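You operate a simulated robot arm through the tools that you are given. There is no shell and no other tool. Be economical: measure what you need, move in short steps, check, and stop when the job is done.

The job below is to be done with a simulated robot arm. You get a single attempt, and the scene is never put back.

TASK
Rinse the suds off the yellow nozzle and stand it on the rack.
Fine: the drying rack; turn the sink tap on for it and shut it again at the end.

Only the result counts: the job must be done as asked and must still hold three seconds after the hand-in. Knocking over, shifting, dropping, spilling or breaking anything else fails it.

THE ROBOT
A 7-joint arm with a two-finger parallel gripper, fixed in place. Base frame: the origin is at the foot of the arm, x ahead of it, y to its left, z up. Units: mm, rad, N and s.
With the tool pointing down near the work surface it reaches from about 240 to 680 mm from the base axis. Its first joint turns from -1.152 to 1.152 rad. Payload 2.4 kg.
The TCP is the grasp point between the finger pads, 30 mm short of the fingertips. In the tool frame z runs along the fingers and y along their closing line. The gripper opens to 94 mm. The fingers are 28 mm wide and 10 mm thick; the gripper's body (50 by 96 mm) begins 55 mm behind the TCP.
Orientation is that of the tool frame in the base frame, as [roll, pitch, yaw] about the fixed x, y, z axes, in that order (R = Rz(yaw) Ry(pitch) Rx(roll)). With the fingers straight down and closing along the base's y, the tool's x points along the base's -x, its y along +y and its z along -z.

THE INTERFACE
- The arm moves only by the tool play_rows. Its argument "motion" is a list of rows, each a list of 7 numbers: the shift along the tool's x, y, z in mm, then the turn, a rotation vector about the tool's x, y, z in rad, then the closure in counts, from 0 (fully open) to 255 (shut). In form: [[tx, ty, tz, wx, wy, wz, claw], ...]. A call has 1 to 20 rows; each row shifts and turns the commanded pose from where the row before left it, along the tool's axes as they then stand. Rows are played at 5 a second. More than 50 mm and 0.15 rad between two rows, or a gripper value outside its range, and nothing of the call is played. A pose out of reach is approached as far as the arm can. The call stops where the force on the tool passes 40 N (or 10 N more than at its start, if that is more) or the arm is blocked; 0.2 s more then pass. The fingers move at their own pace (about 153 mm/s each) and stop on an object; they squeeze with about 42 N. The grip force told is the motor's: it shows also when the fingers shut on nothing. Time passes only in rows, and 0.2 s behind the last, so rows that do not move let the fingers close. It gives the time, the measured TCP pose, the force on the tool (base axes), the opening and the grip force at its end, in the units of the frame above (readings bear some noise), with the torque about the TCP (base axes, N m) and any sound that the robot's microphone picked up.
- Cameras (640 x 400 px; columns grow to the right, rows downward): "scene" is fixed at [40.4, 472.8, 1445.2]; the picture's right is [-0.76, -0.65, 0.00], its down [-0.35, 0.41, -0.84] and it looks along [0.54, -0.64, -0.54] (base axes); focal length 317 px, centre (320, 200). "wrist" rides on the gripper at [76, 14, -103] in the tool frame; the picture's right is [-0.18, 0.98, 0.00], its down [-0.75, -0.14, -0.64] and it looks along [-0.63, -0.12, 0.77] (tool axes); focal length 243 px, centre (320, 200). There is no depth. A picture from a camera that has moved, and an enlarged one, comes with that camera's place and axes in the base frame and with its lens.
- camera(camera): a new picture of that camera. No time passes.
- inspect(camera, box): a new picture of the part [left, top, right, bottom] of that camera's present view, enlarged. No time passes.
- sign_off(): hands the job in; it is judged then, once.

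Work in short steps. Places have to be worked out from the pictures, the camera data and where the tool is seen: move nearer, look again, correct. Check each grasp and each placing, and mend what went wrong. You have 120 turns and 64 pictures in all, those below and enlarged ones among them. Open the gripper and draw the arm clear of the work before you hand the job in, unless the task says otherwise; then end with one line.

The tools are called after "Emit:" as name(argument=value, ...) on one line, values as JSON. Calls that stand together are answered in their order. play_rows: Moves the arm, as the interface text tells. Its arguments: {"type":"object","properties":{"motion":{"type":"array","items":{"type":"array","items":{"type":"number"}}}},"required":["motion"]} The other tools are called the same way: camera (camera) takes a picture; inspect (camera, box) takes an enlarged picture of a part of a camera's view; sign_off () hands the job in.

At the start:

```text
time: 0.0
tool_pos: [347.4, 47.4, 1154.2]
ee_rot: [-3.141, -0.001, -3.141]
contact_force: [0.2, -0.3, -1.5]
wrist_torque: [-0.02, 0.0, -0.01]
gripper_width: 94.3
gripper_force: 0.0
```

scene: 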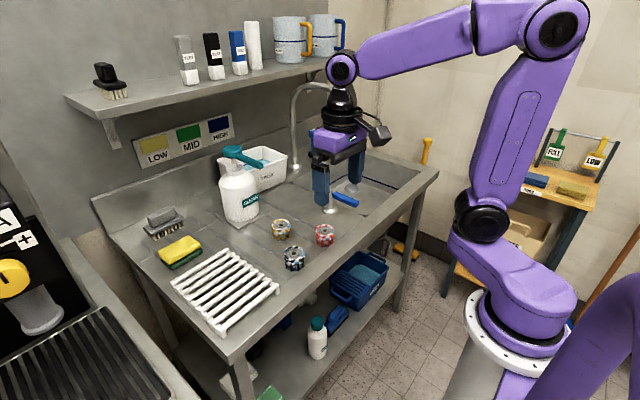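
wrist: 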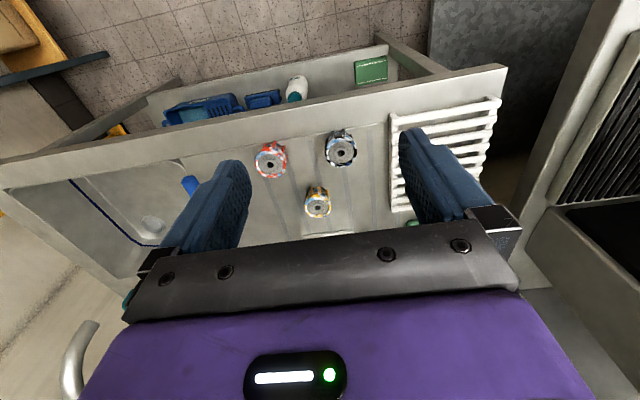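

I'll look closer at the nozzles, the rack and the tap/sink first.

Emit:
inspect(camera="scene", box=[160, 190, 360, 315])

Emit:
inspect(camera="scene", box=[270, 70, 450, 220])

Emit:
inspect(camera="wrist", box=[0, 100, 420, 362])

```text
3.20 times, centred on (260, 252) of scene
camera zoom: at [40.4, 472.8, 1445.2], right [-0.76, -0.65, 0.0], down [-0.35, 0.41, -0.84], along [0.54, -0.64, -0.54], focal length 1015 px, centre (512, 32)
```

zoom: 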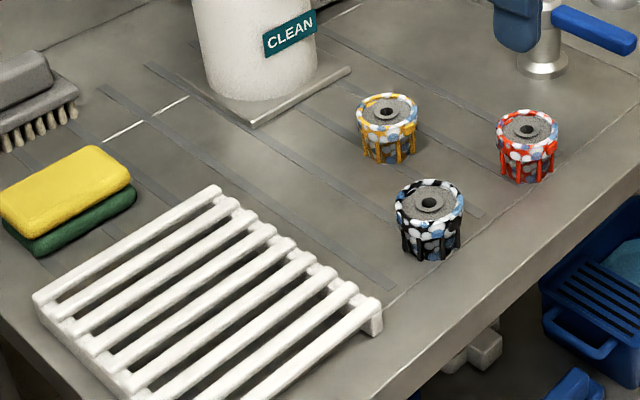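

```text
2.67 times, centred on (360, 145) of scene
camera zoom: at [40.4, 472.8, 1445.2], right [-0.76, -0.65, 0.0], down [-0.35, 0.41, -0.84], along [0.54, -0.64, -0.54], focal length 846 px, centre (213, 347)
```

zoom: 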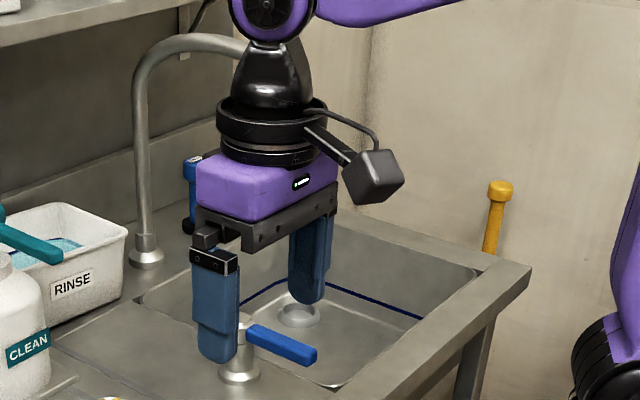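

```text
1.52 times, centred on (210, 231) of wrist
camera zoom: at [271.7, 62.9, 1255.3], right [0.18, 0.98, 0.0], down [0.75, -0.14, 0.64], along [0.63, -0.12, -0.77], focal length 370 px, centre (488, 153)
```

zoom: 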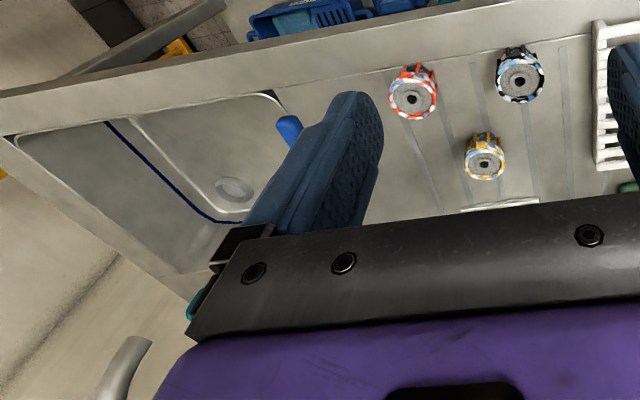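

I move the arm toward +y so the sink and spout come into view of the scene camera.

Emit:
play_rows(motion=[[0, 40, 0, 0, 0, 0, 0], [0, 40, 0, 0, 0, 0, 0], [0, 40, 0, 0, 0, 0, 0], [0, 40, 0, 0, 0, 0, 0], [0, 40, 0, 0, 0, 0, 0], [0, 0, 0, 0, 0, 0, 0]])

Emit:
inspect(camera="scene", box=[260, 70, 450, 220])

Emit:
camera(camera="wrist")

```text
time: 1.4
tool_pos: [348.9, 247.8, 1154.6]
ee_rot: [-3.141, 0.001, 3.141]
contact_force: [0.0, 0.1, -0.4]
wrist_torque: [-0.02, -0.01, 0.03]
gripper_width: 93.9
gripper_force: 0.1
```

```text
2.67 times, centred on (355, 145) of scene
camera zoom: at [40.4, 472.8, 1445.2], right [-0.76, -0.65, 0.0], down [-0.35, 0.41, -0.84], along [0.54, -0.64, -0.54], focal length 846 px, centre (227, 347)
```

zoom: 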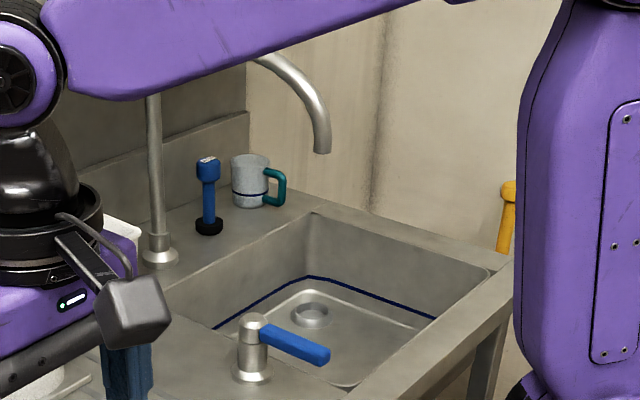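

```text
57 pictures are left
camera wrist: at [274.0, 262.8, 1255.1], right [0.18, 0.98, 0.0], down [0.75, -0.14, 0.64], along [0.63, -0.12, -0.77], focal length 243 px, centre (320, 200)
```

wrist: 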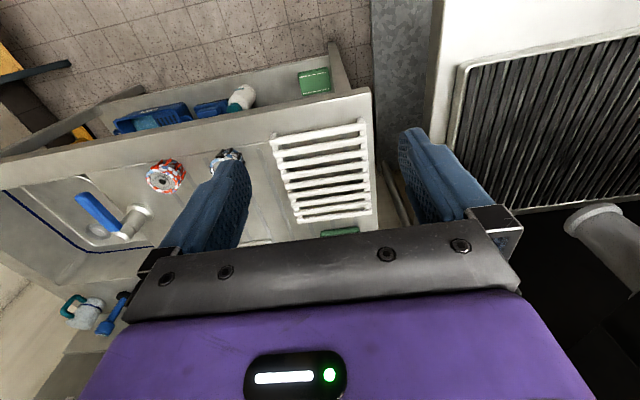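

The tap post looks to be near (544,-169), the lever tip near (454,-180, z 940), and the spout outlet near (596,-365,1085). I'll read the wall sign and look at the lever from closer in.

Emit:
inspect(camera="scene", box=[60, 10, 340, 185])

Emit:
inspect(camera="wrist", box=[0, 110, 240, 260])

```text
2.29 times, centred on (200, 98) of scene
camera zoom: at [40.4, 472.8, 1445.2], right [-0.76, -0.65, 0.0], down [-0.35, 0.41, -0.84], along [0.54, -0.64, -0.54], focal length 725 px, centre (594, 434)
```

zoom: 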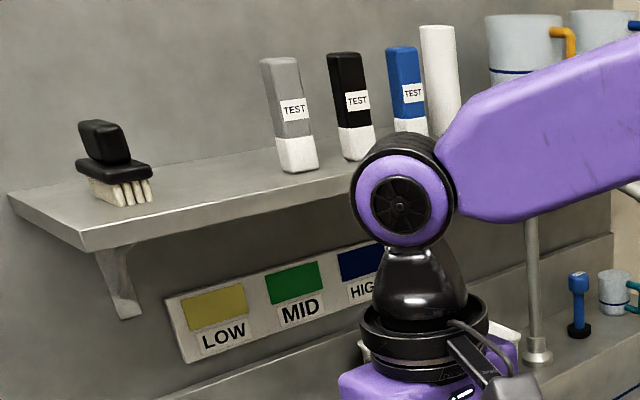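

```text
2.67 times, centred on (120, 185) of wrist
camera zoom: at [274.0, 262.8, 1255.1], right [0.18, 0.98, 0.0], down [0.75, -0.14, 0.64], along [0.63, -0.12, -0.77], focal length 647 px, centre (853, 240)
```

zoom: 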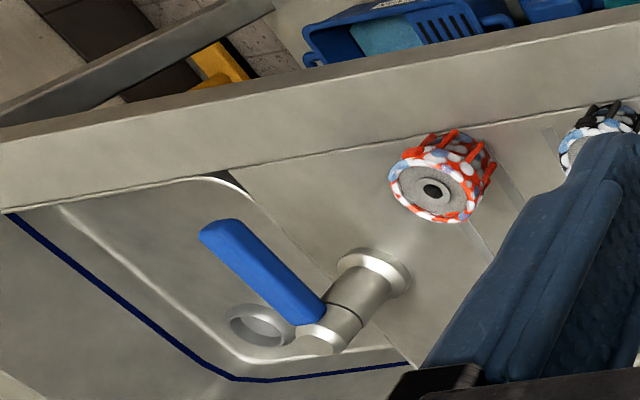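

I move over the lever (still high) with the fingers partly open to look straight at it.

Emit:
play_rows(motion=[[0, -42, 0, 0, 0, 0, 0], [0, -42, 0, 0, 0, 0, 0], [0, -42, 0, 0, 0, 0, 0], [0, -42, 0, 0, 0, 0, 0], [0, -42, 0, 0, 0, 0, 0], [0, -42, 0, 0, 0, 0, 0], [0, -42, 0, 0, 0, 0, 0], [0, -42, 0, 0, 0, 0, 0], [0, -42, 0, 0, 0, 0, 0], [0, -45, 0, 0, 0, 0, 0], [-40, 0, 30, 0, 0, 0, 110], [-40, 0, 30, 0, 0, 0, 110], [-30, 0, 30, 0, 0, 0, 110], [0, 0, 0, 0, 0, 0, 110]])

Emit:
camera(camera="wrist")

Emit:
camera(camera="scene")

```text
time: 4.4
tool_pos: [459.2, -176.4, 1061.5]
ee_rot: [-3.141, 0.002, 3.141]
contact_force: [0.1, 0.8, 0.3]
wrist_torque: [-0.04, 0.0, 0.01]
gripper_width: 53.6
gripper_force: 0.0
```

```text
54 pictures are left
camera wrist: at [382.8, -160.6, 1162.5], right [0.18, 0.98, 0.0], down [0.75, -0.14, 0.64], along [0.63, -0.12, -0.77], focal length 243 px, centre (320, 200)
```

wrist: 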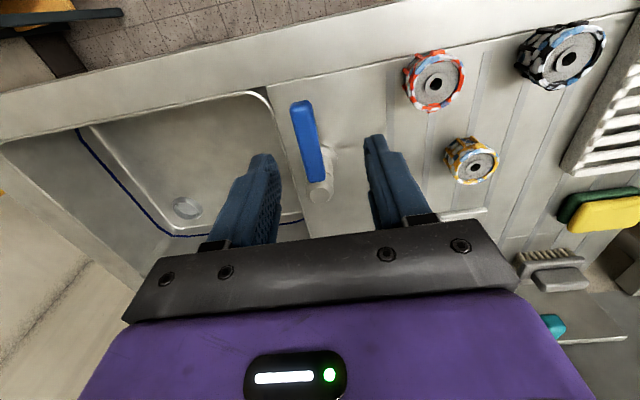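

```text
53 pictures are left
```

scene: 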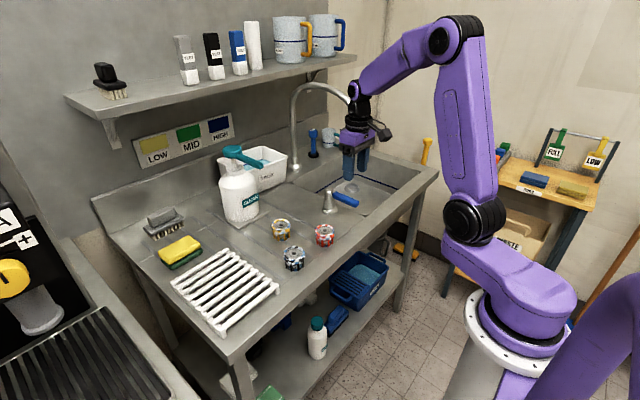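

The lever runs along x at y ≈ -184, from x 450 (tip) to 547 (post). I straddle it near its tip by descending with the fingers half open.

Emit:
play_rows(motion=[[-14, -8, 30, 0, 0, 0, 110], [0, 0, 30, 0, 0, 0, 110], [0, 0, 25, 0, 0, 0, 110], [0, 0, 18, 0, 0, 0, 110], [0, 0, 0, 0, 0, 0, 110]])

Emit:
camera(camera="wrist")

Emit:
inspect(camera="scene", box=[280, 70, 440, 220])

```text
time: 5.6
tool_pos: [472.6, -183.1, 960.1]
ee_rot: [-3.141, -0.001, -3.142]
contact_force: [-0.1, 0.4, -0.7]
wrist_torque: [0.01, 0.01, 0.03]
gripper_width: 53.7
gripper_force: 0.0
```

```text
52 pictures are left
camera wrist: at [395.5, -168.0, 1061.8], right [0.18, 0.98, 0.0], down [0.75, -0.14, 0.64], along [0.63, -0.12, -0.77], focal length 243 px, centre (320, 200)
```

wrist: 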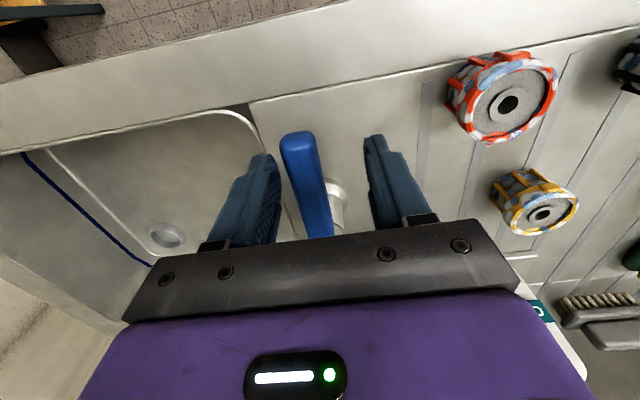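

```text
2.67 times, centred on (360, 145) of scene
camera zoom: at [40.4, 472.8, 1445.2], right [-0.76, -0.65, 0.0], down [-0.35, 0.41, -0.84], along [0.54, -0.64, -0.54], focal length 846 px, centre (213, 347)
```

zoom: 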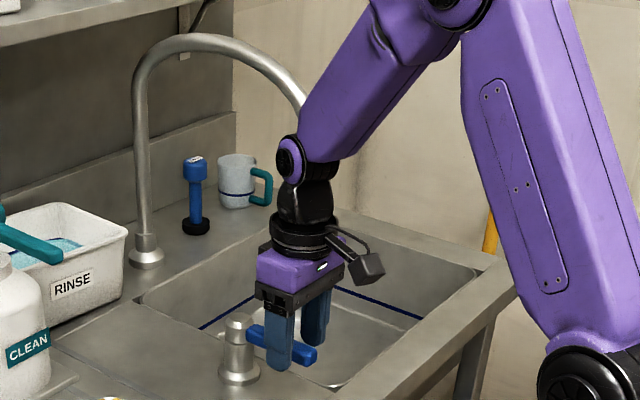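

The lever sits between the fingers. I sweep toward -y, watching the force and the picture.

Emit:
play_rows(motion=[[0, -12, 0, 0, 0, 0, 110], [0, -12, 0, 0, 0, 0, 110], [0, -10, 0, 0, 0, 0, 110], [0, -10, 0, 0, 0, 0, 110], [0, 0, 0, 0, 0, 0, 110]])

Emit:
camera(camera="wrist")

```text
time: 6.8
tool_pos: [471.2, -228.9, 960.7]
ee_rot: [-3.14, -0.001, 3.141]
contact_force: [-0.3, -0.6, 0.8]
wrist_torque: [0.01, 0.0, 0.0]
gripper_width: 53.4
gripper_force: 0.1
```

```text
50 pictures are left
camera wrist: at [395.4, -213.0, 1062.4], right [0.18, 0.98, 0.0], down [0.75, -0.14, 0.64], along [0.63, -0.12, -0.77], focal length 243 px, centre (320, 200)
```

wrist: 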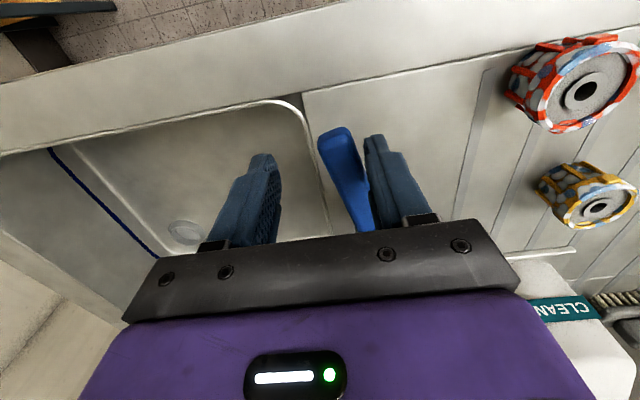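

The lever turns with almost no force. I push on and check whether water runs.

Emit:
play_rows(motion=[[0, -12, 0, 0, 0, 0, 110], [-4, -12, 0, 0, 0, 0, 110], [-6, -10, 0, 0, 0, 0, 110], [0, 0, 0, 0, 0, 0, 110]])

Emit:
camera(camera="wrist")

Emit:
camera(camera="scene")

```text
time: 7.8
tool_pos: [482.4, -262.2, 961.7]
ee_rot: [3.141, -0.001, 3.141]
contact_force: [0.5, 0.3, -0.6]
wrist_torque: [0.0, -0.01, 0.02]
gripper_width: 53.3
gripper_force: 0.1
```

```text
49 pictures are left
camera wrist: at [405.8, -246.7, 1062.5], right [0.18, 0.98, 0.0], down [0.75, -0.14, 0.64], along [0.63, -0.12, -0.77], focal length 243 px, centre (320, 200)
```

wrist: 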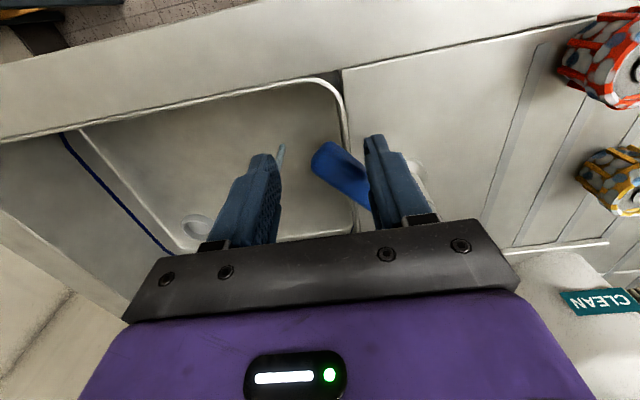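

```text
48 pictures are left
```

scene: 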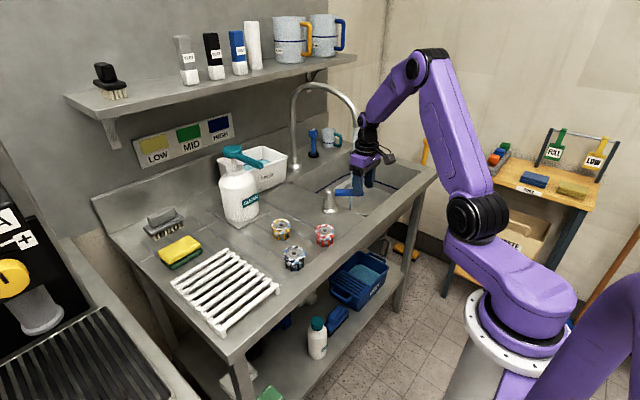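

A thin light line shows next to the left finger, possibly the water stream. I zoom in.

Emit:
inspect(camera="scene", box=[290, 70, 450, 220])

Emit:
inspect(camera="wrist", box=[160, 110, 400, 260])

```text
2.67 times, centred on (370, 145) of scene
camera zoom: at [40.4, 472.8, 1445.2], right [-0.76, -0.65, 0.0], down [-0.35, 0.41, -0.84], along [0.54, -0.64, -0.54], focal length 846 px, centre (187, 347)
```

zoom: 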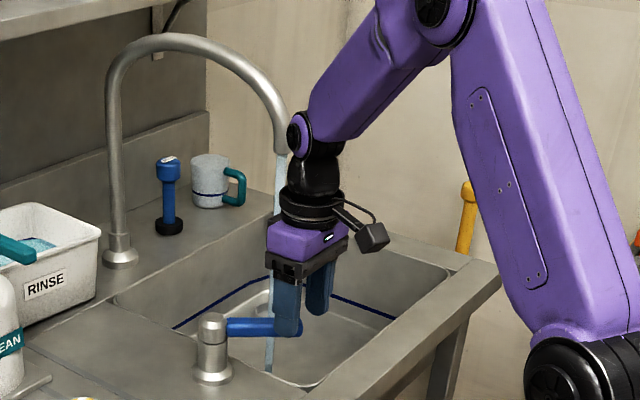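

```text
2.67 times, centred on (280, 185) of wrist
camera zoom: at [405.8, -246.7, 1062.5], right [0.18, 0.98, 0.0], down [0.75, -0.14, 0.64], along [0.63, -0.12, -0.77], focal length 647 px, centre (427, 240)
```

zoom: 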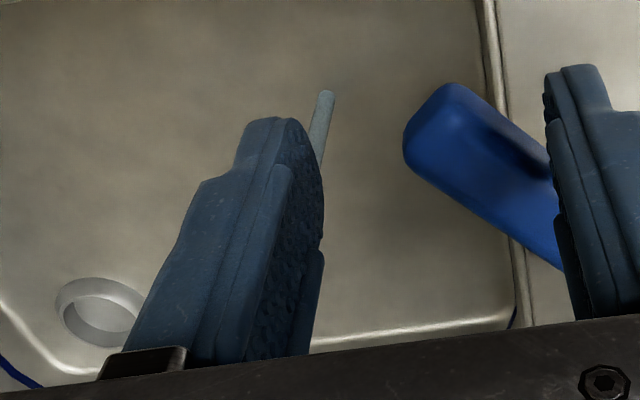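

Water is running (stream roughly at (585,-350)). I lift off the lever and go look at the yellow nozzle from above, at about (580,2,905).

Emit:
play_rows(motion=[[0, 0, -40, 0, 0, 0, 110], [0, 0, -40, 0, 0, 0, 110], [0, 0, -40, 0, 0, 0, 60], [0, 42, 0, 0, 0, 0, 0], [0, 42, 0, 0, 0, 0, 0], [0, 42, 0, 0, 0, 0, 0], [0, 42, 0, 0, 0, 0, 0], [0, 42, 0, 0, 0, 0, 0], [-10, 42, 10, 0, 0, 0, 0], [-20, 12, 20, 0, 0, 0, 0], [0, 0, 0, 0, 0, 0, 0]])

Emit:
camera(camera="wrist")

Emit:
inspect(camera="scene", box=[200, 70, 440, 260])

```text
time: 10.2
tool_pos: [514.1, 5.6, 1049.9]
ee_rot: [-3.141, 0.001, -3.14]
contact_force: [0.6, 0.4, 0.3]
wrist_torque: [-0.04, -0.02, -0.01]
gripper_width: 94.1
gripper_force: 0.0
```

```text
45 pictures are left
camera wrist: at [437.6, 20.0, 1151.3], right [0.18, 0.98, 0.0], down [0.75, -0.14, 0.64], along [0.63, -0.12, -0.77], focal length 243 px, centre (320, 200)
```

wrist: 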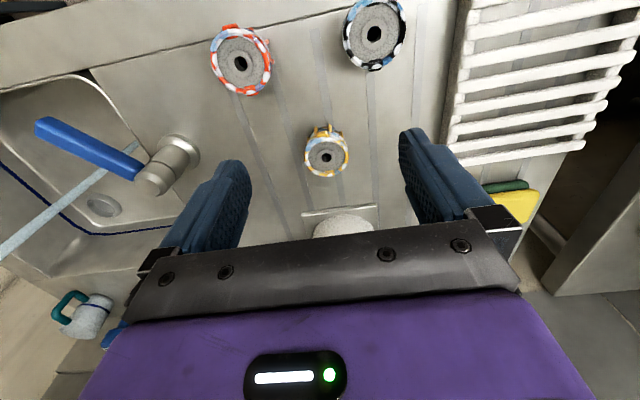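

```text
2.11 times, centred on (320, 165) of scene
camera zoom: at [40.4, 472.8, 1445.2], right [-0.76, -0.65, 0.0], down [-0.35, 0.41, -0.84], along [0.54, -0.64, -0.54], focal length 668 px, centre (320, 274)
```

zoom: 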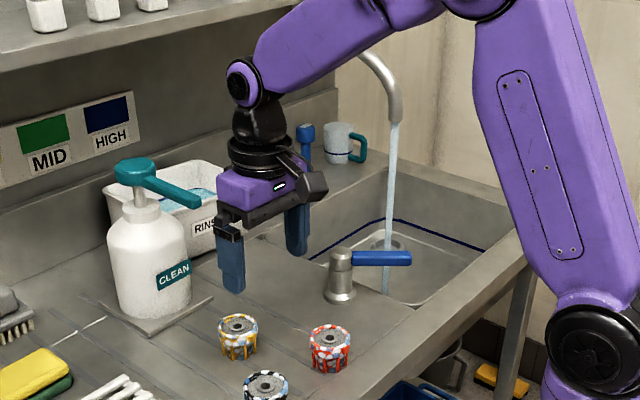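

The yellow nozzle is at ≈(577,2), with its top near 908, and the stream is at ≈(573,-334). I tilt the tool outward by 0.4 rad, so that the gripper body stays out of the stream later, and move to just above the nozzle.

Emit:
play_rows(motion=[[0, 0, 0, 0, -0.1, 0, 0], [0, 0, 0, 0, -0.1, 0, 0], [0, 0, 0, 0, -0.1, 0, 0], [0, 0, 0, 0, -0.1, 0, 0], [-8, -1, 27, 0, 0, 0, 0], [-8, -2, 27, 0, 0, 0, 0], [-9, 0, 27, 0, 0, 0, 0], [0, 0, 0, 0, 0, 0, 0]])

Emit:
camera(camera="wrist")

Emit:
inspect(camera="scene", box=[200, 130, 360, 280])

```text
time: 12.0
tool_pos: [569.9, -1.3, 985.8]
ee_rot: [-3.141, 0.402, 3.141]
contact_force: [0.0, 0.7, -0.3]
wrist_torque: [0.01, -0.04, 0.0]
gripper_width: 94.0
gripper_force: 0.0
```

```text
43 pictures are left
camera wrist: at [458.7, 14.4, 1048.5], right [0.17, 0.98, 0.07], down [0.44, -0.14, 0.89], along [0.88, -0.12, -0.46], focal length 243 px, centre (320, 200)
```

wrist: 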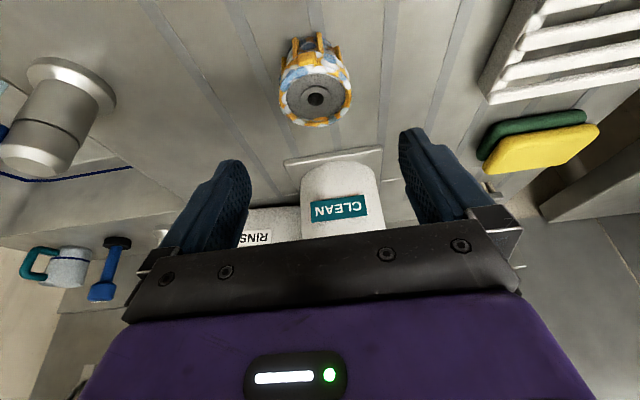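

```text
2.67 times, centred on (280, 205) of scene
camera zoom: at [40.4, 472.8, 1445.2], right [-0.76, -0.65, 0.0], down [-0.35, 0.41, -0.84], along [0.54, -0.64, -0.54], focal length 846 px, centre (427, 187)
```

zoom: 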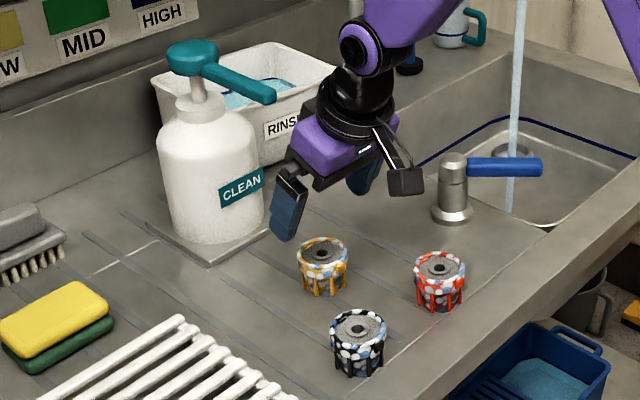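

Estimates agree: nozzle axis (576,1.5). I descend straight around it to TCP z ≈ 917.

Emit:
play_rows(motion=[[10, 2, 21, 0, 0, 0, 0], [10, 1, 21, 0, 0, 0, 0], [9.6, 0, 20.4, 0, 0, 0, 0], [0, 0, 0, 0, 0, 0, 0]])

Emit:
camera(camera="wrist")

Emit:
inspect(camera="scene", box=[230, 170, 350, 270])

```text
time: 13.0
tool_pos: [562.5, 2.6, 915.3]
ee_rot: [-3.141, 0.4, 3.141]
contact_force: [-0.4, -0.6, 0.4]
wrist_torque: [-0.02, -0.02, -0.03]
gripper_width: 94.1
gripper_force: 0.1
```

```text
41 pictures are left
camera wrist: at [453.8, 18.1, 980.2], right [0.17, 0.98, 0.07], down [0.44, -0.14, 0.88], along [0.88, -0.12, -0.46], focal length 243 px, centre (320, 200)
```

wrist: 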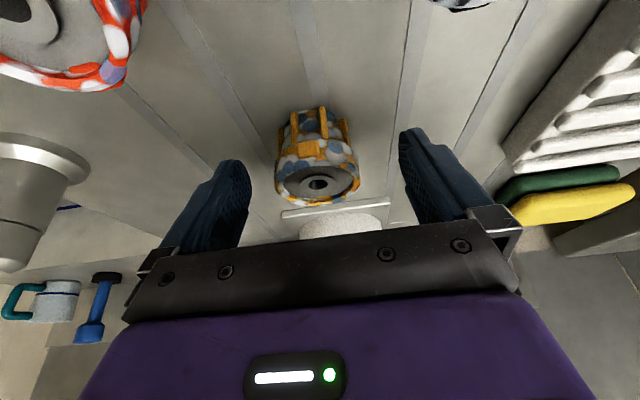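

```text
4.00 times, centred on (290, 220) of scene
camera zoom: at [40.4, 472.8, 1445.2], right [-0.76, -0.65, 0.0], down [-0.35, 0.41, -0.84], along [0.54, -0.64, -0.54], focal length 1269 px, centre (440, 120)
```

zoom: 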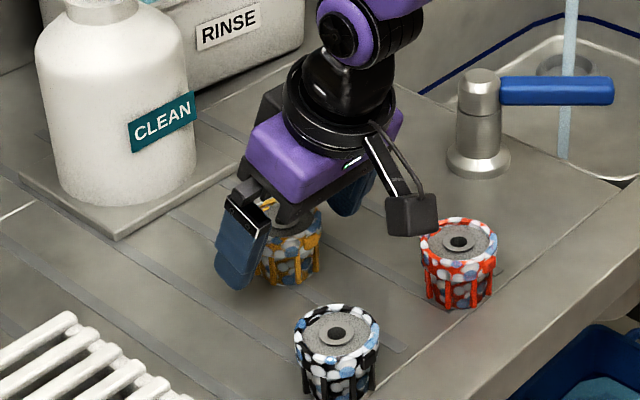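

The nozzle axis is at ≈(579,0.6), and the finger centreline is about 6 mm short. I shift slightly, lower 4 mm and close.

Emit:
play_rows(motion=[[-3, -2, 5.6, 0, 0, 0, 0], [0, 0, 0, 0, 0, 0, 120], [0, 0, 0, 0, 0, 0, 255], [0, 0, 0, 0, 0, 0, 255], [0, 0, 0, 0, 0, 0, 255]])

Emit:
camera(camera="wrist")

```text
time: 14.2
tool_pos: [568.4, 0.7, 913.2]
ee_rot: [-3.141, 0.399, 3.141]
contact_force: [0.7, 0.2, 0.4]
wrist_torque: [0.02, -0.02, 0.01]
gripper_width: 48.1
gripper_force: 42.2
```

```text
39 pictures are left
camera wrist: at [458.3, 16.0, 976.1], right [0.17, 0.98, 0.07], down [0.44, -0.14, 0.88], along [0.88, -0.12, -0.46], focal length 243 px, centre (320, 200)
```

wrist: 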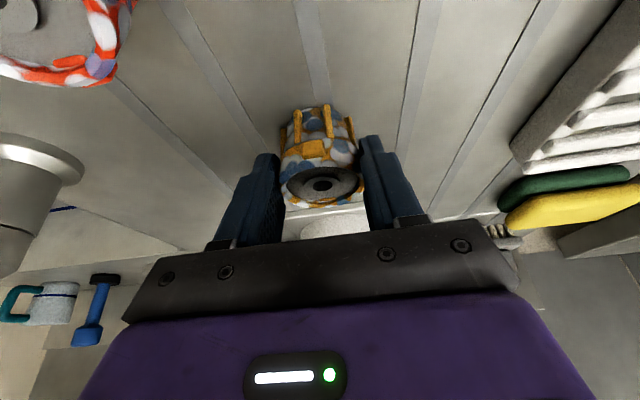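

Gripped, opening 48 mm. I lift straight up ~100 mm and check.

Emit:
play_rows(motion=[[-5, 0, -12, 0, 0, 0, 255], [-12, 0, -28, 0, 0, 0, 255], [-12, 0, -28, 0, 0, 0, 255], [-12, 0, -28, 0, 0, 0, 255], [0, 0, 0, 0, 0, 0, 255]])

Emit:
camera(camera="wrist")

```text
time: 15.4
tool_pos: [567.2, 0.6, 1017.0]
ee_rot: [-3.141, 0.398, 3.141]
contact_force: [0.2, 0.2, -0.3]
wrist_torque: [0.02, 0.0, 0.04]
gripper_width: 48.4
gripper_force: 42.5
```

```text
38 pictures are left
camera wrist: at [457.0, 16.6, 1080.7], right [0.17, 0.98, 0.07], down [0.44, -0.14, 0.88], along [0.88, -0.12, -0.46], focal length 243 px, centre (320, 200)
```

wrist: 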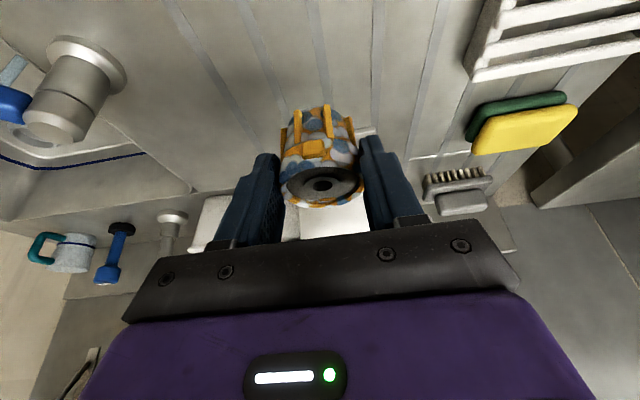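

The nozzle is held. I draw back 60 mm, tilt to 0.8 rad, and travel toward the stream, stopping short of it.

Emit:
play_rows(motion=[[27, 0, -12, 0, 0, 0, 255], [28, 0, -12, 0, 0, 0, 255], [0, 0, 0, 0, -0.1, 0, 255], [0, 0, 0, 0, -0.1, 0, 255], [0, 0, 0, 0, -0.1, 0, 255], [0, 0, 0, 0, -0.1, 0, 255], [0, -40, 0, 0, 0, 0, 255], [0, -40, 0, 0, 0, 0, 255], [0, -40, 0, 0, 0, 0, 255], [0, -40, 0, 0, 0, 0, 255], [0, -40, 0, 0, 0, 0, 255], [0, -40, 0, 0, 0, 0, 255], [0, -30, 0, 0, 0, 0, 255], [0, 0, 0, 0, 0, 0, 255]])

Emit:
camera(camera="wrist")

Emit:
inspect(camera="scene", box=[290, 70, 450, 220])

```text
time: 18.4
tool_pos: [506.1, -270.5, 1019.3]
ee_rot: [3.14, 0.8, -3.141]
contact_force: [0.6, 0.5, -0.3]
wrist_torque: [0.02, 0.0, -0.01]
gripper_width: 48.3
gripper_force: 41.7
```

```text
37 pictures are left
camera wrist: at [379.7, -255.9, 1034.5], right [0.13, 0.98, 0.13], down [0.06, -0.14, 0.99], along [0.99, -0.12, -0.08], focal length 243 px, centre (320, 200)
```

wrist: 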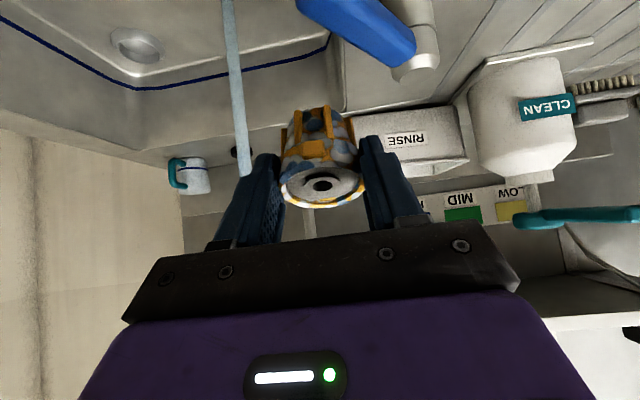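

```text
2.67 times, centred on (370, 145) of scene
camera zoom: at [40.5, 472.8, 1445.2], right [-0.76, -0.65, 0.0], down [-0.35, 0.41, -0.84], along [0.54, -0.64, -0.54], focal length 846 px, centre (187, 347)
```

zoom: 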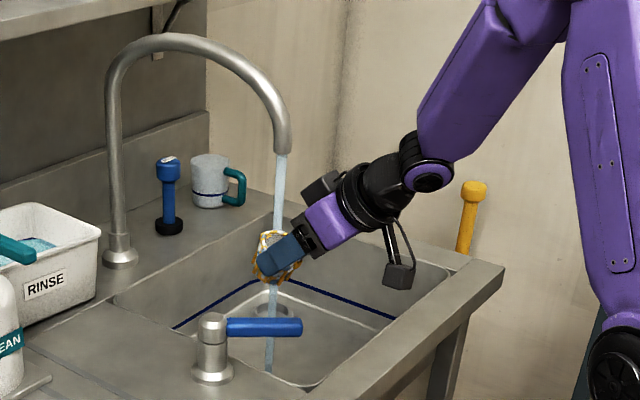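

The stream resolves to (578,-340), and the nozzle centre is now at ≈(524,-270,1001). I move it into the stream and hold there a while.

Emit:
play_rows(motion=[[0, -35, 0, 0, 0, 0, 255], [0, -35, 0, 0, 0, 0, 255], [-13, 0, 13, 0, 0, 0, 255], [-13, 0, 13, 0, 0, 0, 255], [-12, 0, 13, 0, 0, 0, 255], [0, 0, 0, 0, 0, 0, 255], [0, 0, 0, 0, 0, 0, 255], [0, 0, 0, 0, 0, 0, 255], [0, 0, 0, 0, 0, 0, 255]])

Emit:
camera(camera="wrist")

Emit:
inspect(camera="scene", box=[320, 100, 440, 200])

```text
time: 20.4
tool_pos: [561.8, -340.5, 1018.7]
ee_rot: [3.142, 0.8, 3.141]
contact_force: [-0.2, 0.0, -0.8]
wrist_torque: [0.0, 0.05, -0.03]
gripper_width: 48.1
gripper_force: 42.1
```

```text
35 pictures are left
camera wrist: at [435.4, -325.2, 1033.5], right [0.13, 0.98, 0.13], down [0.06, -0.14, 0.99], along [0.99, -0.12, -0.08], focal length 243 px, centre (320, 200)
```

wrist: 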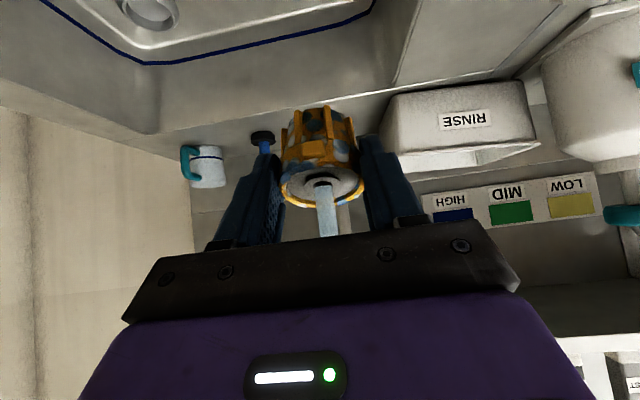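

```text
4.00 times, centred on (380, 150) of scene
camera zoom: at [40.4, 472.8, 1445.2], right [-0.76, -0.65, 0.0], down [-0.35, 0.41, -0.84], along [0.54, -0.64, -0.54], focal length 1269 px, centre (80, 400)
```

zoom: 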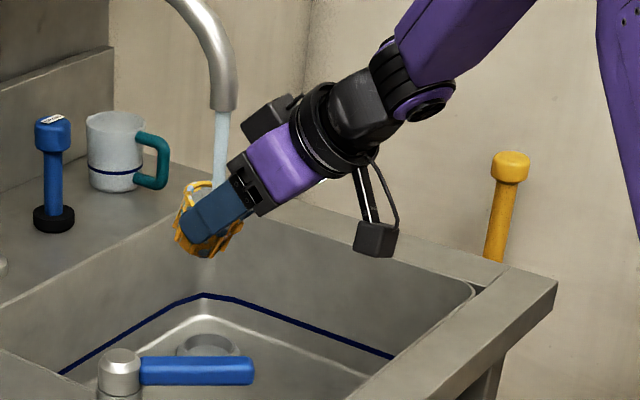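

The stream lands squarely on the nozzle's top. I hold for a few seconds and inspect the suds.

Emit:
play_rows(motion=[[0, 0, 0, 0, 0, 0, 255], [0, 0, 0, 0, 0, 0, 255], [0, 0, 0, 0, 0, 0, 255], [0, 0, 0, 0, 0, 0, 255], [0, 0, 0, 0, 0, 0, 255], [0, 0, 0, 0, 0, 0, 255], [0, 0, 0, 0, 0, 0, 255], [0, 0, 0, 0, 0, 0, 255], [0, 0, 0, 0, 0, 0, 255], [0, 0, 0, 0, 0, 0, 255], [0, 0, 0, 0, 0, 0, 255], [0, 0, 0, 0, 0, 0, 255], [0, 0, 0, 0, 0, 0, 255], [0, 0, 0, 0, 0, 0, 255], [0, 0, 0, 0, 0, 0, 255]])

Emit:
inspect(camera="wrist", box=[240, 80, 400, 240])

Emit:
inspect(camera="scene", box=[350, 130, 400, 170])

```text
time: 23.6
tool_pos: [562.4, -341.2, 1018.1]
ee_rot: [-3.142, 0.799, 3.141]
contact_force: [0.0, 0.2, -0.5]
wrist_torque: [0.01, 0.02, 0.02]
gripper_width: 48.3
gripper_force: 42.3
```

```text
2.50 times, centred on (320, 160) of wrist
camera zoom: at [435.4, -325.2, 1033.5], right [0.13, 0.98, 0.13], down [0.06, -0.14, 0.99], along [0.99, -0.12, -0.08], focal length 606 px, centre (320, 300)
```

zoom: 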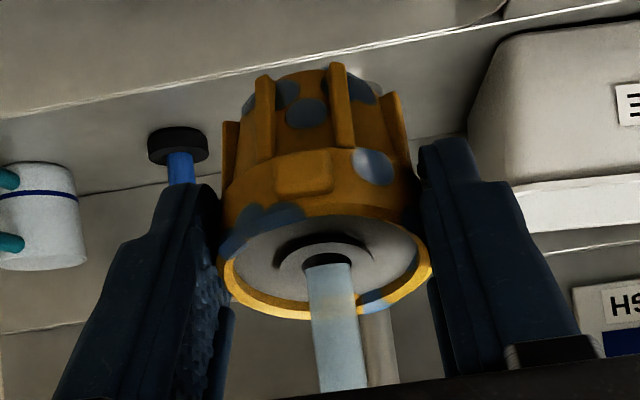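

```text
10.00 times, centred on (375, 150) of scene
camera zoom: at [40.4, 472.8, 1445.2], right [-0.76, -0.65, 0.0], down [-0.35, 0.41, -0.84], along [0.54, -0.64, -0.54], focal length 3172 px, centre (-230, 700)
```

zoom: 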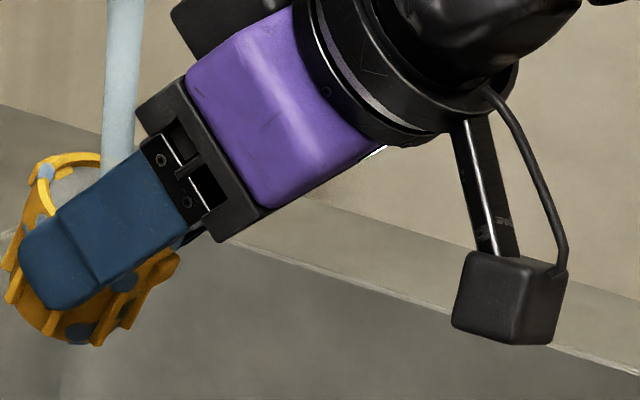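

The suds are washing off, with some patches still left. I keep holding.

Emit:
play_rows(motion=[[0, 0, 0, 0, 0, 0, 255], [0, 0, 0, 0, 0, 0, 255], [0, 0, 0, 0, 0, 0, 255], [0, 0, 0, 0, 0, 0, 255], [0, 0, 0, 0, 0, 0, 255], [0, 0, 0, 0, 0, 0, 255], [0, 0, 0, 0, 0, 0, 255], [0, 0, 0, 0, 0, 0, 255], [0, 0, 0, 0, 0, 0, 255], [0, 0, 0, 0, 0, 0, 255], [0, 0, 0, 0, 0, 0, 255], [0, 0, 0, 0, 0, 0, 255], [0, 0, 0, 0, 0, 0, 255], [0, 0, 0, 0, 0, 0, 255], [0, 0, 0, 0, 0, 0, 255], [0, 0, 0, 0, 0, 0, 255], [0, 0, 0, 0, 0, 0, 255], [0, 0, 0, 0, 0, 0, 255], [0, 0, 0, 0, 0, 0, 255], [0, 0, 0, 0, 0, 0, 255]])

Emit:
inspect(camera="wrist", box=[240, 80, 400, 240])

Emit:
inspect(camera="scene", box=[345, 120, 395, 160])

```text
time: 27.8
tool_pos: [561.8, -340.4, 1018.6]
ee_rot: [3.141, 0.8, 3.141]
contact_force: [-0.4, 0.3, -0.4]
wrist_torque: [-0.01, 0.01, 0.02]
gripper_width: 48.1
gripper_force: 41.8
```

```text
2.50 times, centred on (320, 160) of wrist
camera zoom: at [435.4, -325.2, 1033.5], right [0.13, 0.98, 0.13], down [0.06, -0.14, 0.99], along [0.99, -0.12, -0.08], focal length 606 px, centre (320, 300)
```

zoom: 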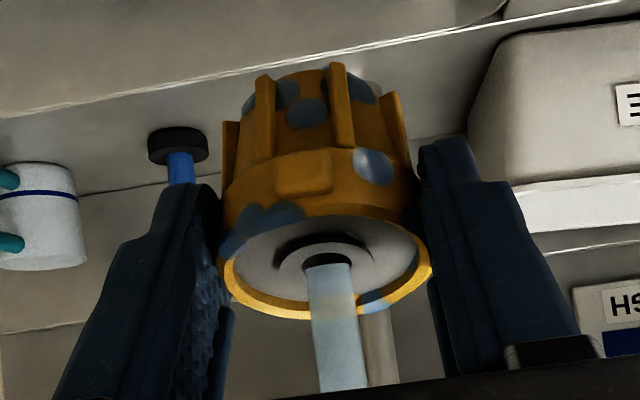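

```text
10.00 times, centred on (370, 140) of scene
camera zoom: at [40.4, 472.8, 1445.2], right [-0.76, -0.65, 0.0], down [-0.35, 0.41, -0.84], along [0.54, -0.64, -0.54], focal length 3172 px, centre (-180, 800)
```

zoom: 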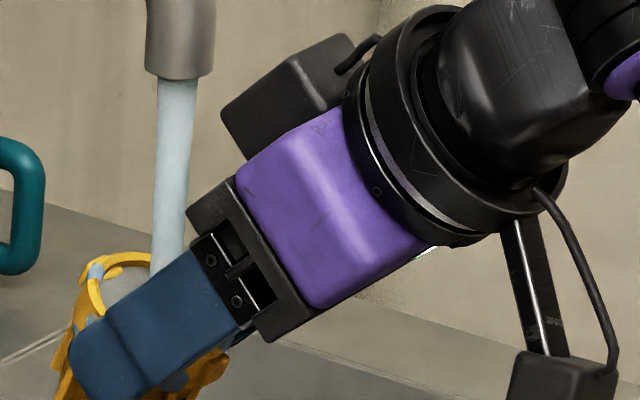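

The white foam is gone and nothing has changed in the last 4 s; bluish patches remain. I test whether they are suds by moving the stream onto the rim patch (+x,+y side of the nozzle).

Emit:
play_rows(motion=[[8, -12, -8, 0, 0, 0, 255], [0, 0, 0, 0, 0, 0, 255], [0, 0, 0, 0, 0, 0, 255], [0, 0, 0, 0, 0, 0, 255], [0, 0, 0, 0, 0, 0, 255], [0, 0, 0, 0, 0, 0, 255], [0, 0, 0, 0, 0, 0, 255], [0, 0, 0, 0, 0, 0, 255], [0, 0, 0, 0, 0, 0, 255], [0, 0, 0, 0, 0, 0, 255], [0, 0, 0, 0, 0, 0, 255]])

Emit:
inspect(camera="wrist", box=[240, 80, 400, 240])

```text
time: 30.2
tool_pos: [551.2, -351.0, 1017.4]
ee_rot: [-3.141, 0.799, 3.141]
contact_force: [0.0, 0.5, -0.2]
wrist_torque: [-0.02, -0.01, -0.05]
gripper_width: 48.2
gripper_force: 41.9
```

```text
2.50 times, centred on (320, 160) of wrist
camera zoom: at [424.4, -336.1, 1033.8], right [0.13, 0.98, 0.13], down [0.06, -0.14, 0.99], along [0.99, -0.12, -0.08], focal length 606 px, centre (320, 300)
```

zoom: 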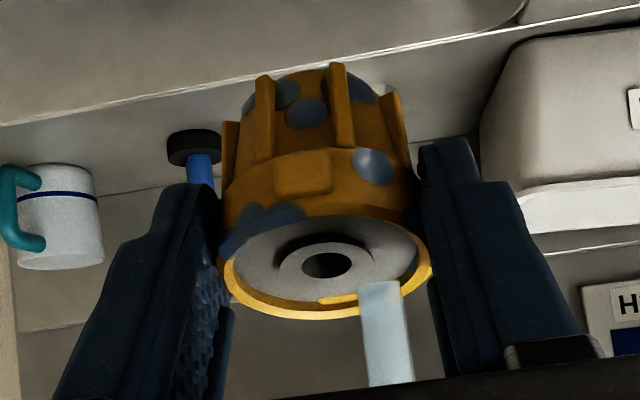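

The stream now covers that patch. I move back to see whether it vanished.

Emit:
play_rows(motion=[[0, -14, 0, 0, 0, 0, 255], [8, -14, -8, 0, 0, 0, 255], [0, 0, 0, 0, 0, 0, 255]])

Emit:
inspect(camera="wrist", box=[240, 80, 400, 240])

```text
time: 31.0
tool_pos: [539.9, -379.3, 1016.9]
ee_rot: [-3.142, 0.799, -3.142]
contact_force: [-0.5, -0.5, -0.7]
wrist_torque: [0.01, -0.02, 0.0]
gripper_width: 48.6
gripper_force: 41.0
```

```text
2.50 times, centred on (320, 160) of wrist
camera zoom: at [413.3, -365.0, 1032.5], right [0.13, 0.98, 0.13], down [0.06, -0.14, 0.99], along [0.99, -0.12, -0.08], focal length 606 px, centre (320, 300)
```

zoom: 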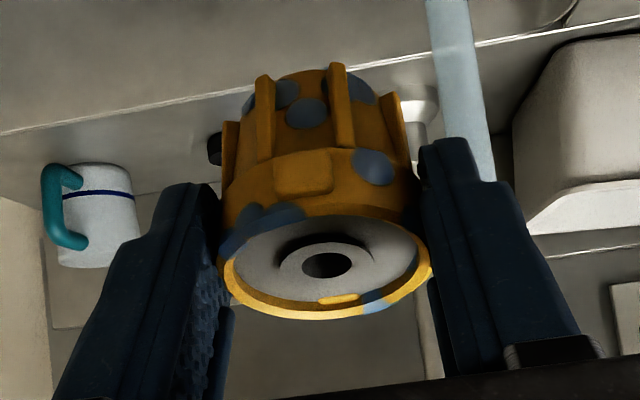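

The patch persists after a direct hit, so these patches may be surface markings, but I'll wash the other sides as well. I draw back, then tilt the tool to horizontal so the stream can hit the nozzle's side.

Emit:
play_rows(motion=[[20, 0, -20, 0, 0, 0, 255], [20, 0, -20, 0, 0, 0, 255], [0, 0, 0, 0, -0.1, 0, 255], [0, 0, 0, 0, -0.1, 0, 255], [0, 0, 0, 0, -0.1, 0, 255], [0, 0, 0, 0, -0.1, 0, 255], [0, 0, 0, 0, -0.1, 0, 255], [0, 0, 0, 0, -0.1, 0, 255], [0, 0, 0, 0, -0.1, 0, 255], [0, 0, 0, 0, 0, 0, 255]])

Emit:
inspect(camera="scene", box=[330, 100, 450, 200])

```text
time: 33.2
tool_pos: [483.9, -379.0, 1017.8]
ee_rot: [-3.133, 1.501, -3.134]
contact_force: [0.2, -0.1, -0.4]
wrist_torque: [-0.03, 0.0, -0.04]
gripper_width: 48.2
gripper_force: 42.0
```

```text
4.00 times, centred on (390, 150) of scene
camera zoom: at [40.4, 472.8, 1445.2], right [-0.76, -0.65, 0.0], down [-0.35, 0.41, -0.84], along [0.54, -0.64, -0.54], focal length 1269 px, centre (40, 400)
```

zoom: 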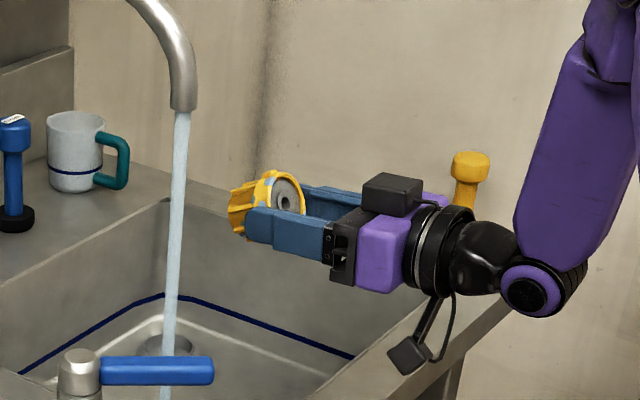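

The upper side looks clean from here; I zoom in on it.

Emit:
inspect(camera="scene", box=[380, 136, 412, 162])

```text
15.38 times, centred on (396, 149) of scene
camera zoom: at [40.4, 472.8, 1445.2], right [-0.76, -0.65, 0.0], down [-0.35, 0.41, -0.84], along [0.54, -0.64, -0.54], focal length 4880 px, centre (-849, 985)
```

zoom: 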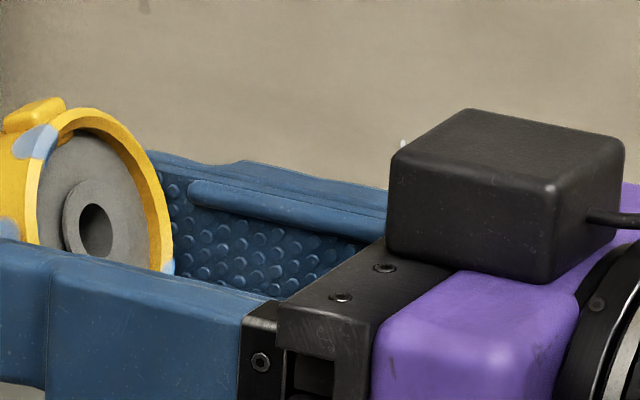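

Light-blue patches remain on the rim and side. I sweep the nozzle through the stream, sideways, so the water hits that surface directly.

Emit:
play_rows(motion=[[0, 13, 18, 0, 0, 0, 255], [0, 13, 18, 0, 0, 0, 255], [0, 13, 18, 0, 0, 0, 255], [0, 0, 5, 0, 0, 0, 255], [0, 0, 5, 0, 0, 0, 255], [0, 0, 5, 0, 0, 0, 255], [0, 0, 5, 0, 0, 0, 255], [0, 0, 5, 0, 0, 0, 255], [0, 0, 5, 0, 0, 0, 255], [0, 5, 0, 0, 0, 0, 255], [0, 0, 0, 0, 0, 0, 255], [0, -5, 0, 0, 0, 0, 255], [0, -5, 0, 0, 0, 0, 255], [0, 0, 0, 0, 0, 0, 255], [0, 5, 0, 0, 0, 0, 255], [0, 0, 0, 0, 0, 0, 255]])

Emit:
inspect(camera="scene", box=[345, 110, 405, 160])

Emit:
inspect(camera="wrist", box=[240, 80, 400, 240])

```text
time: 36.6
tool_pos: [568.2, -339.7, 1011.2]
ee_rot: [3.139, 1.501, 3.138]
contact_force: [0.2, 0.1, 0.0]
wrist_torque: [-0.03, 0.01, 0.01]
gripper_width: 48.3
gripper_force: 41.8
```

```text
8.00 times, centred on (375, 135) of scene
camera zoom: at [40.4, 472.8, 1445.2], right [-0.76, -0.65, 0.0], down [-0.35, 0.41, -0.84], along [0.54, -0.64, -0.54], focal length 2538 px, centre (-120, 720)
```

zoom: 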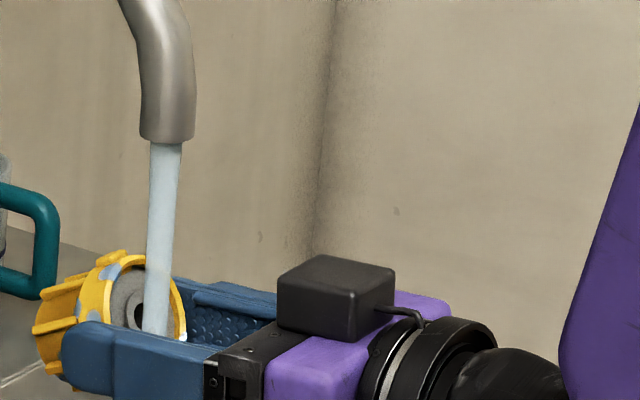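

```text
2.50 times, centred on (320, 160) of wrist
camera zoom: at [460.3, -325.2, 940.5], right [0.01, 0.98, 0.18], down [-0.59, -0.14, 0.8], along [0.81, -0.12, 0.58], focal length 606 px, centre (320, 300)
```

zoom: 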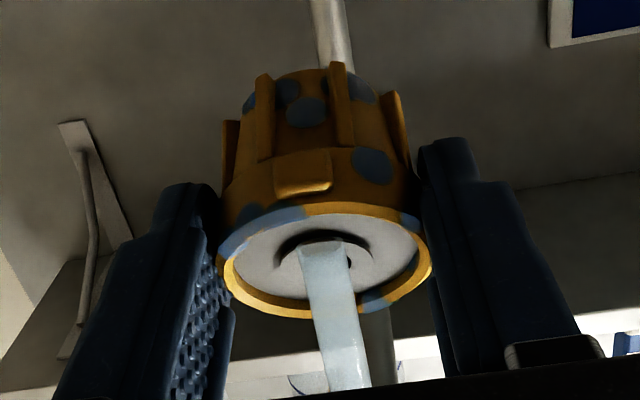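

The remaining patches look unaffected. I compare with the untouched red and black nozzles at high zoom.

Emit:
inspect(camera="scene", box=[278, 218, 342, 276])

```text
6.90 times, centred on (310, 247) of scene
camera zoom: at [40.4, 472.8, 1445.2], right [-0.76, -0.65, 0.0], down [-0.35, 0.41, -0.84], along [0.54, -0.64, -0.54], focal length 2188 px, centre (389, -124)
```

zoom: 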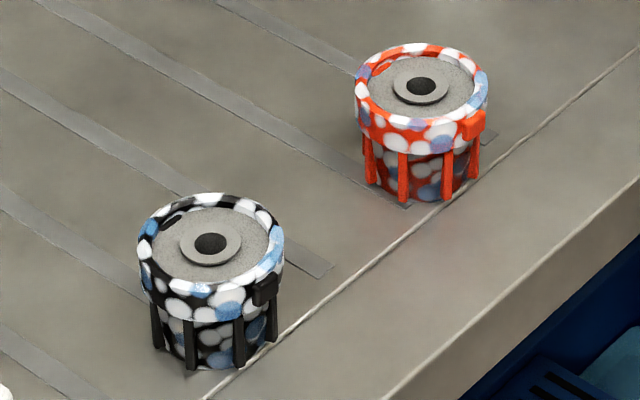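

White foam vanished from all sides within about a second of rinsing, while the blue spots stay even under a direct hit. To be thorough I roll the nozzle in the stream so its other side is flushed and seen in good light.

Emit:
play_rows(motion=[[0, 0, -17, 0, 0, 0, 255], [0, 0, 0, 0, 0, 0.15, 255], [0, 0, 0, 0, 0, 0.15, 255], [0, 0, 0, 0, 0, 0.15, 255], [0, 0, 0, 0, 0, 0.15, 255], [0, 0, 0, 0, 0, 0.15, 255], [0, 0, 0, 0, 0, 0.15, 255], [0, 0, 0, 0, 0, 0.15, 255], [0, 0, 0, 0, 0, 0, 255]])

Emit:
inspect(camera="scene", box=[345, 110, 405, 160])

```text
time: 38.6
tool_pos: [550.3, -340.9, 1012.4]
ee_rot: [1.653, 0.519, 1.611]
contact_force: [-0.3, 0.2, -0.1]
wrist_torque: [-0.02, 0.0, 0.0]
gripper_width: 48.1
gripper_force: 42.2
```

```text
8.00 times, centred on (375, 135) of scene
camera zoom: at [40.4, 472.8, 1445.2], right [-0.76, -0.65, 0.0], down [-0.35, 0.41, -0.84], along [0.54, -0.64, -0.54], focal length 2538 px, centre (-120, 720)
```

zoom: 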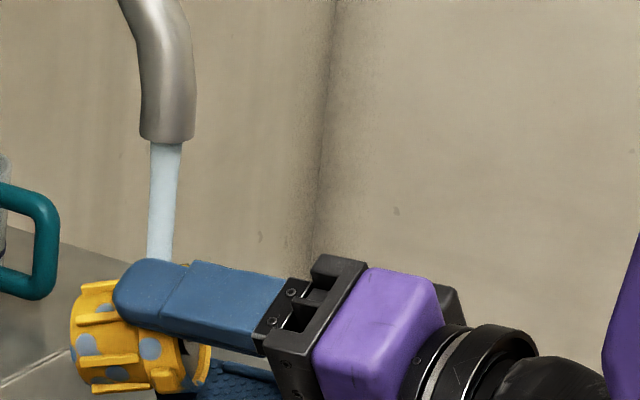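

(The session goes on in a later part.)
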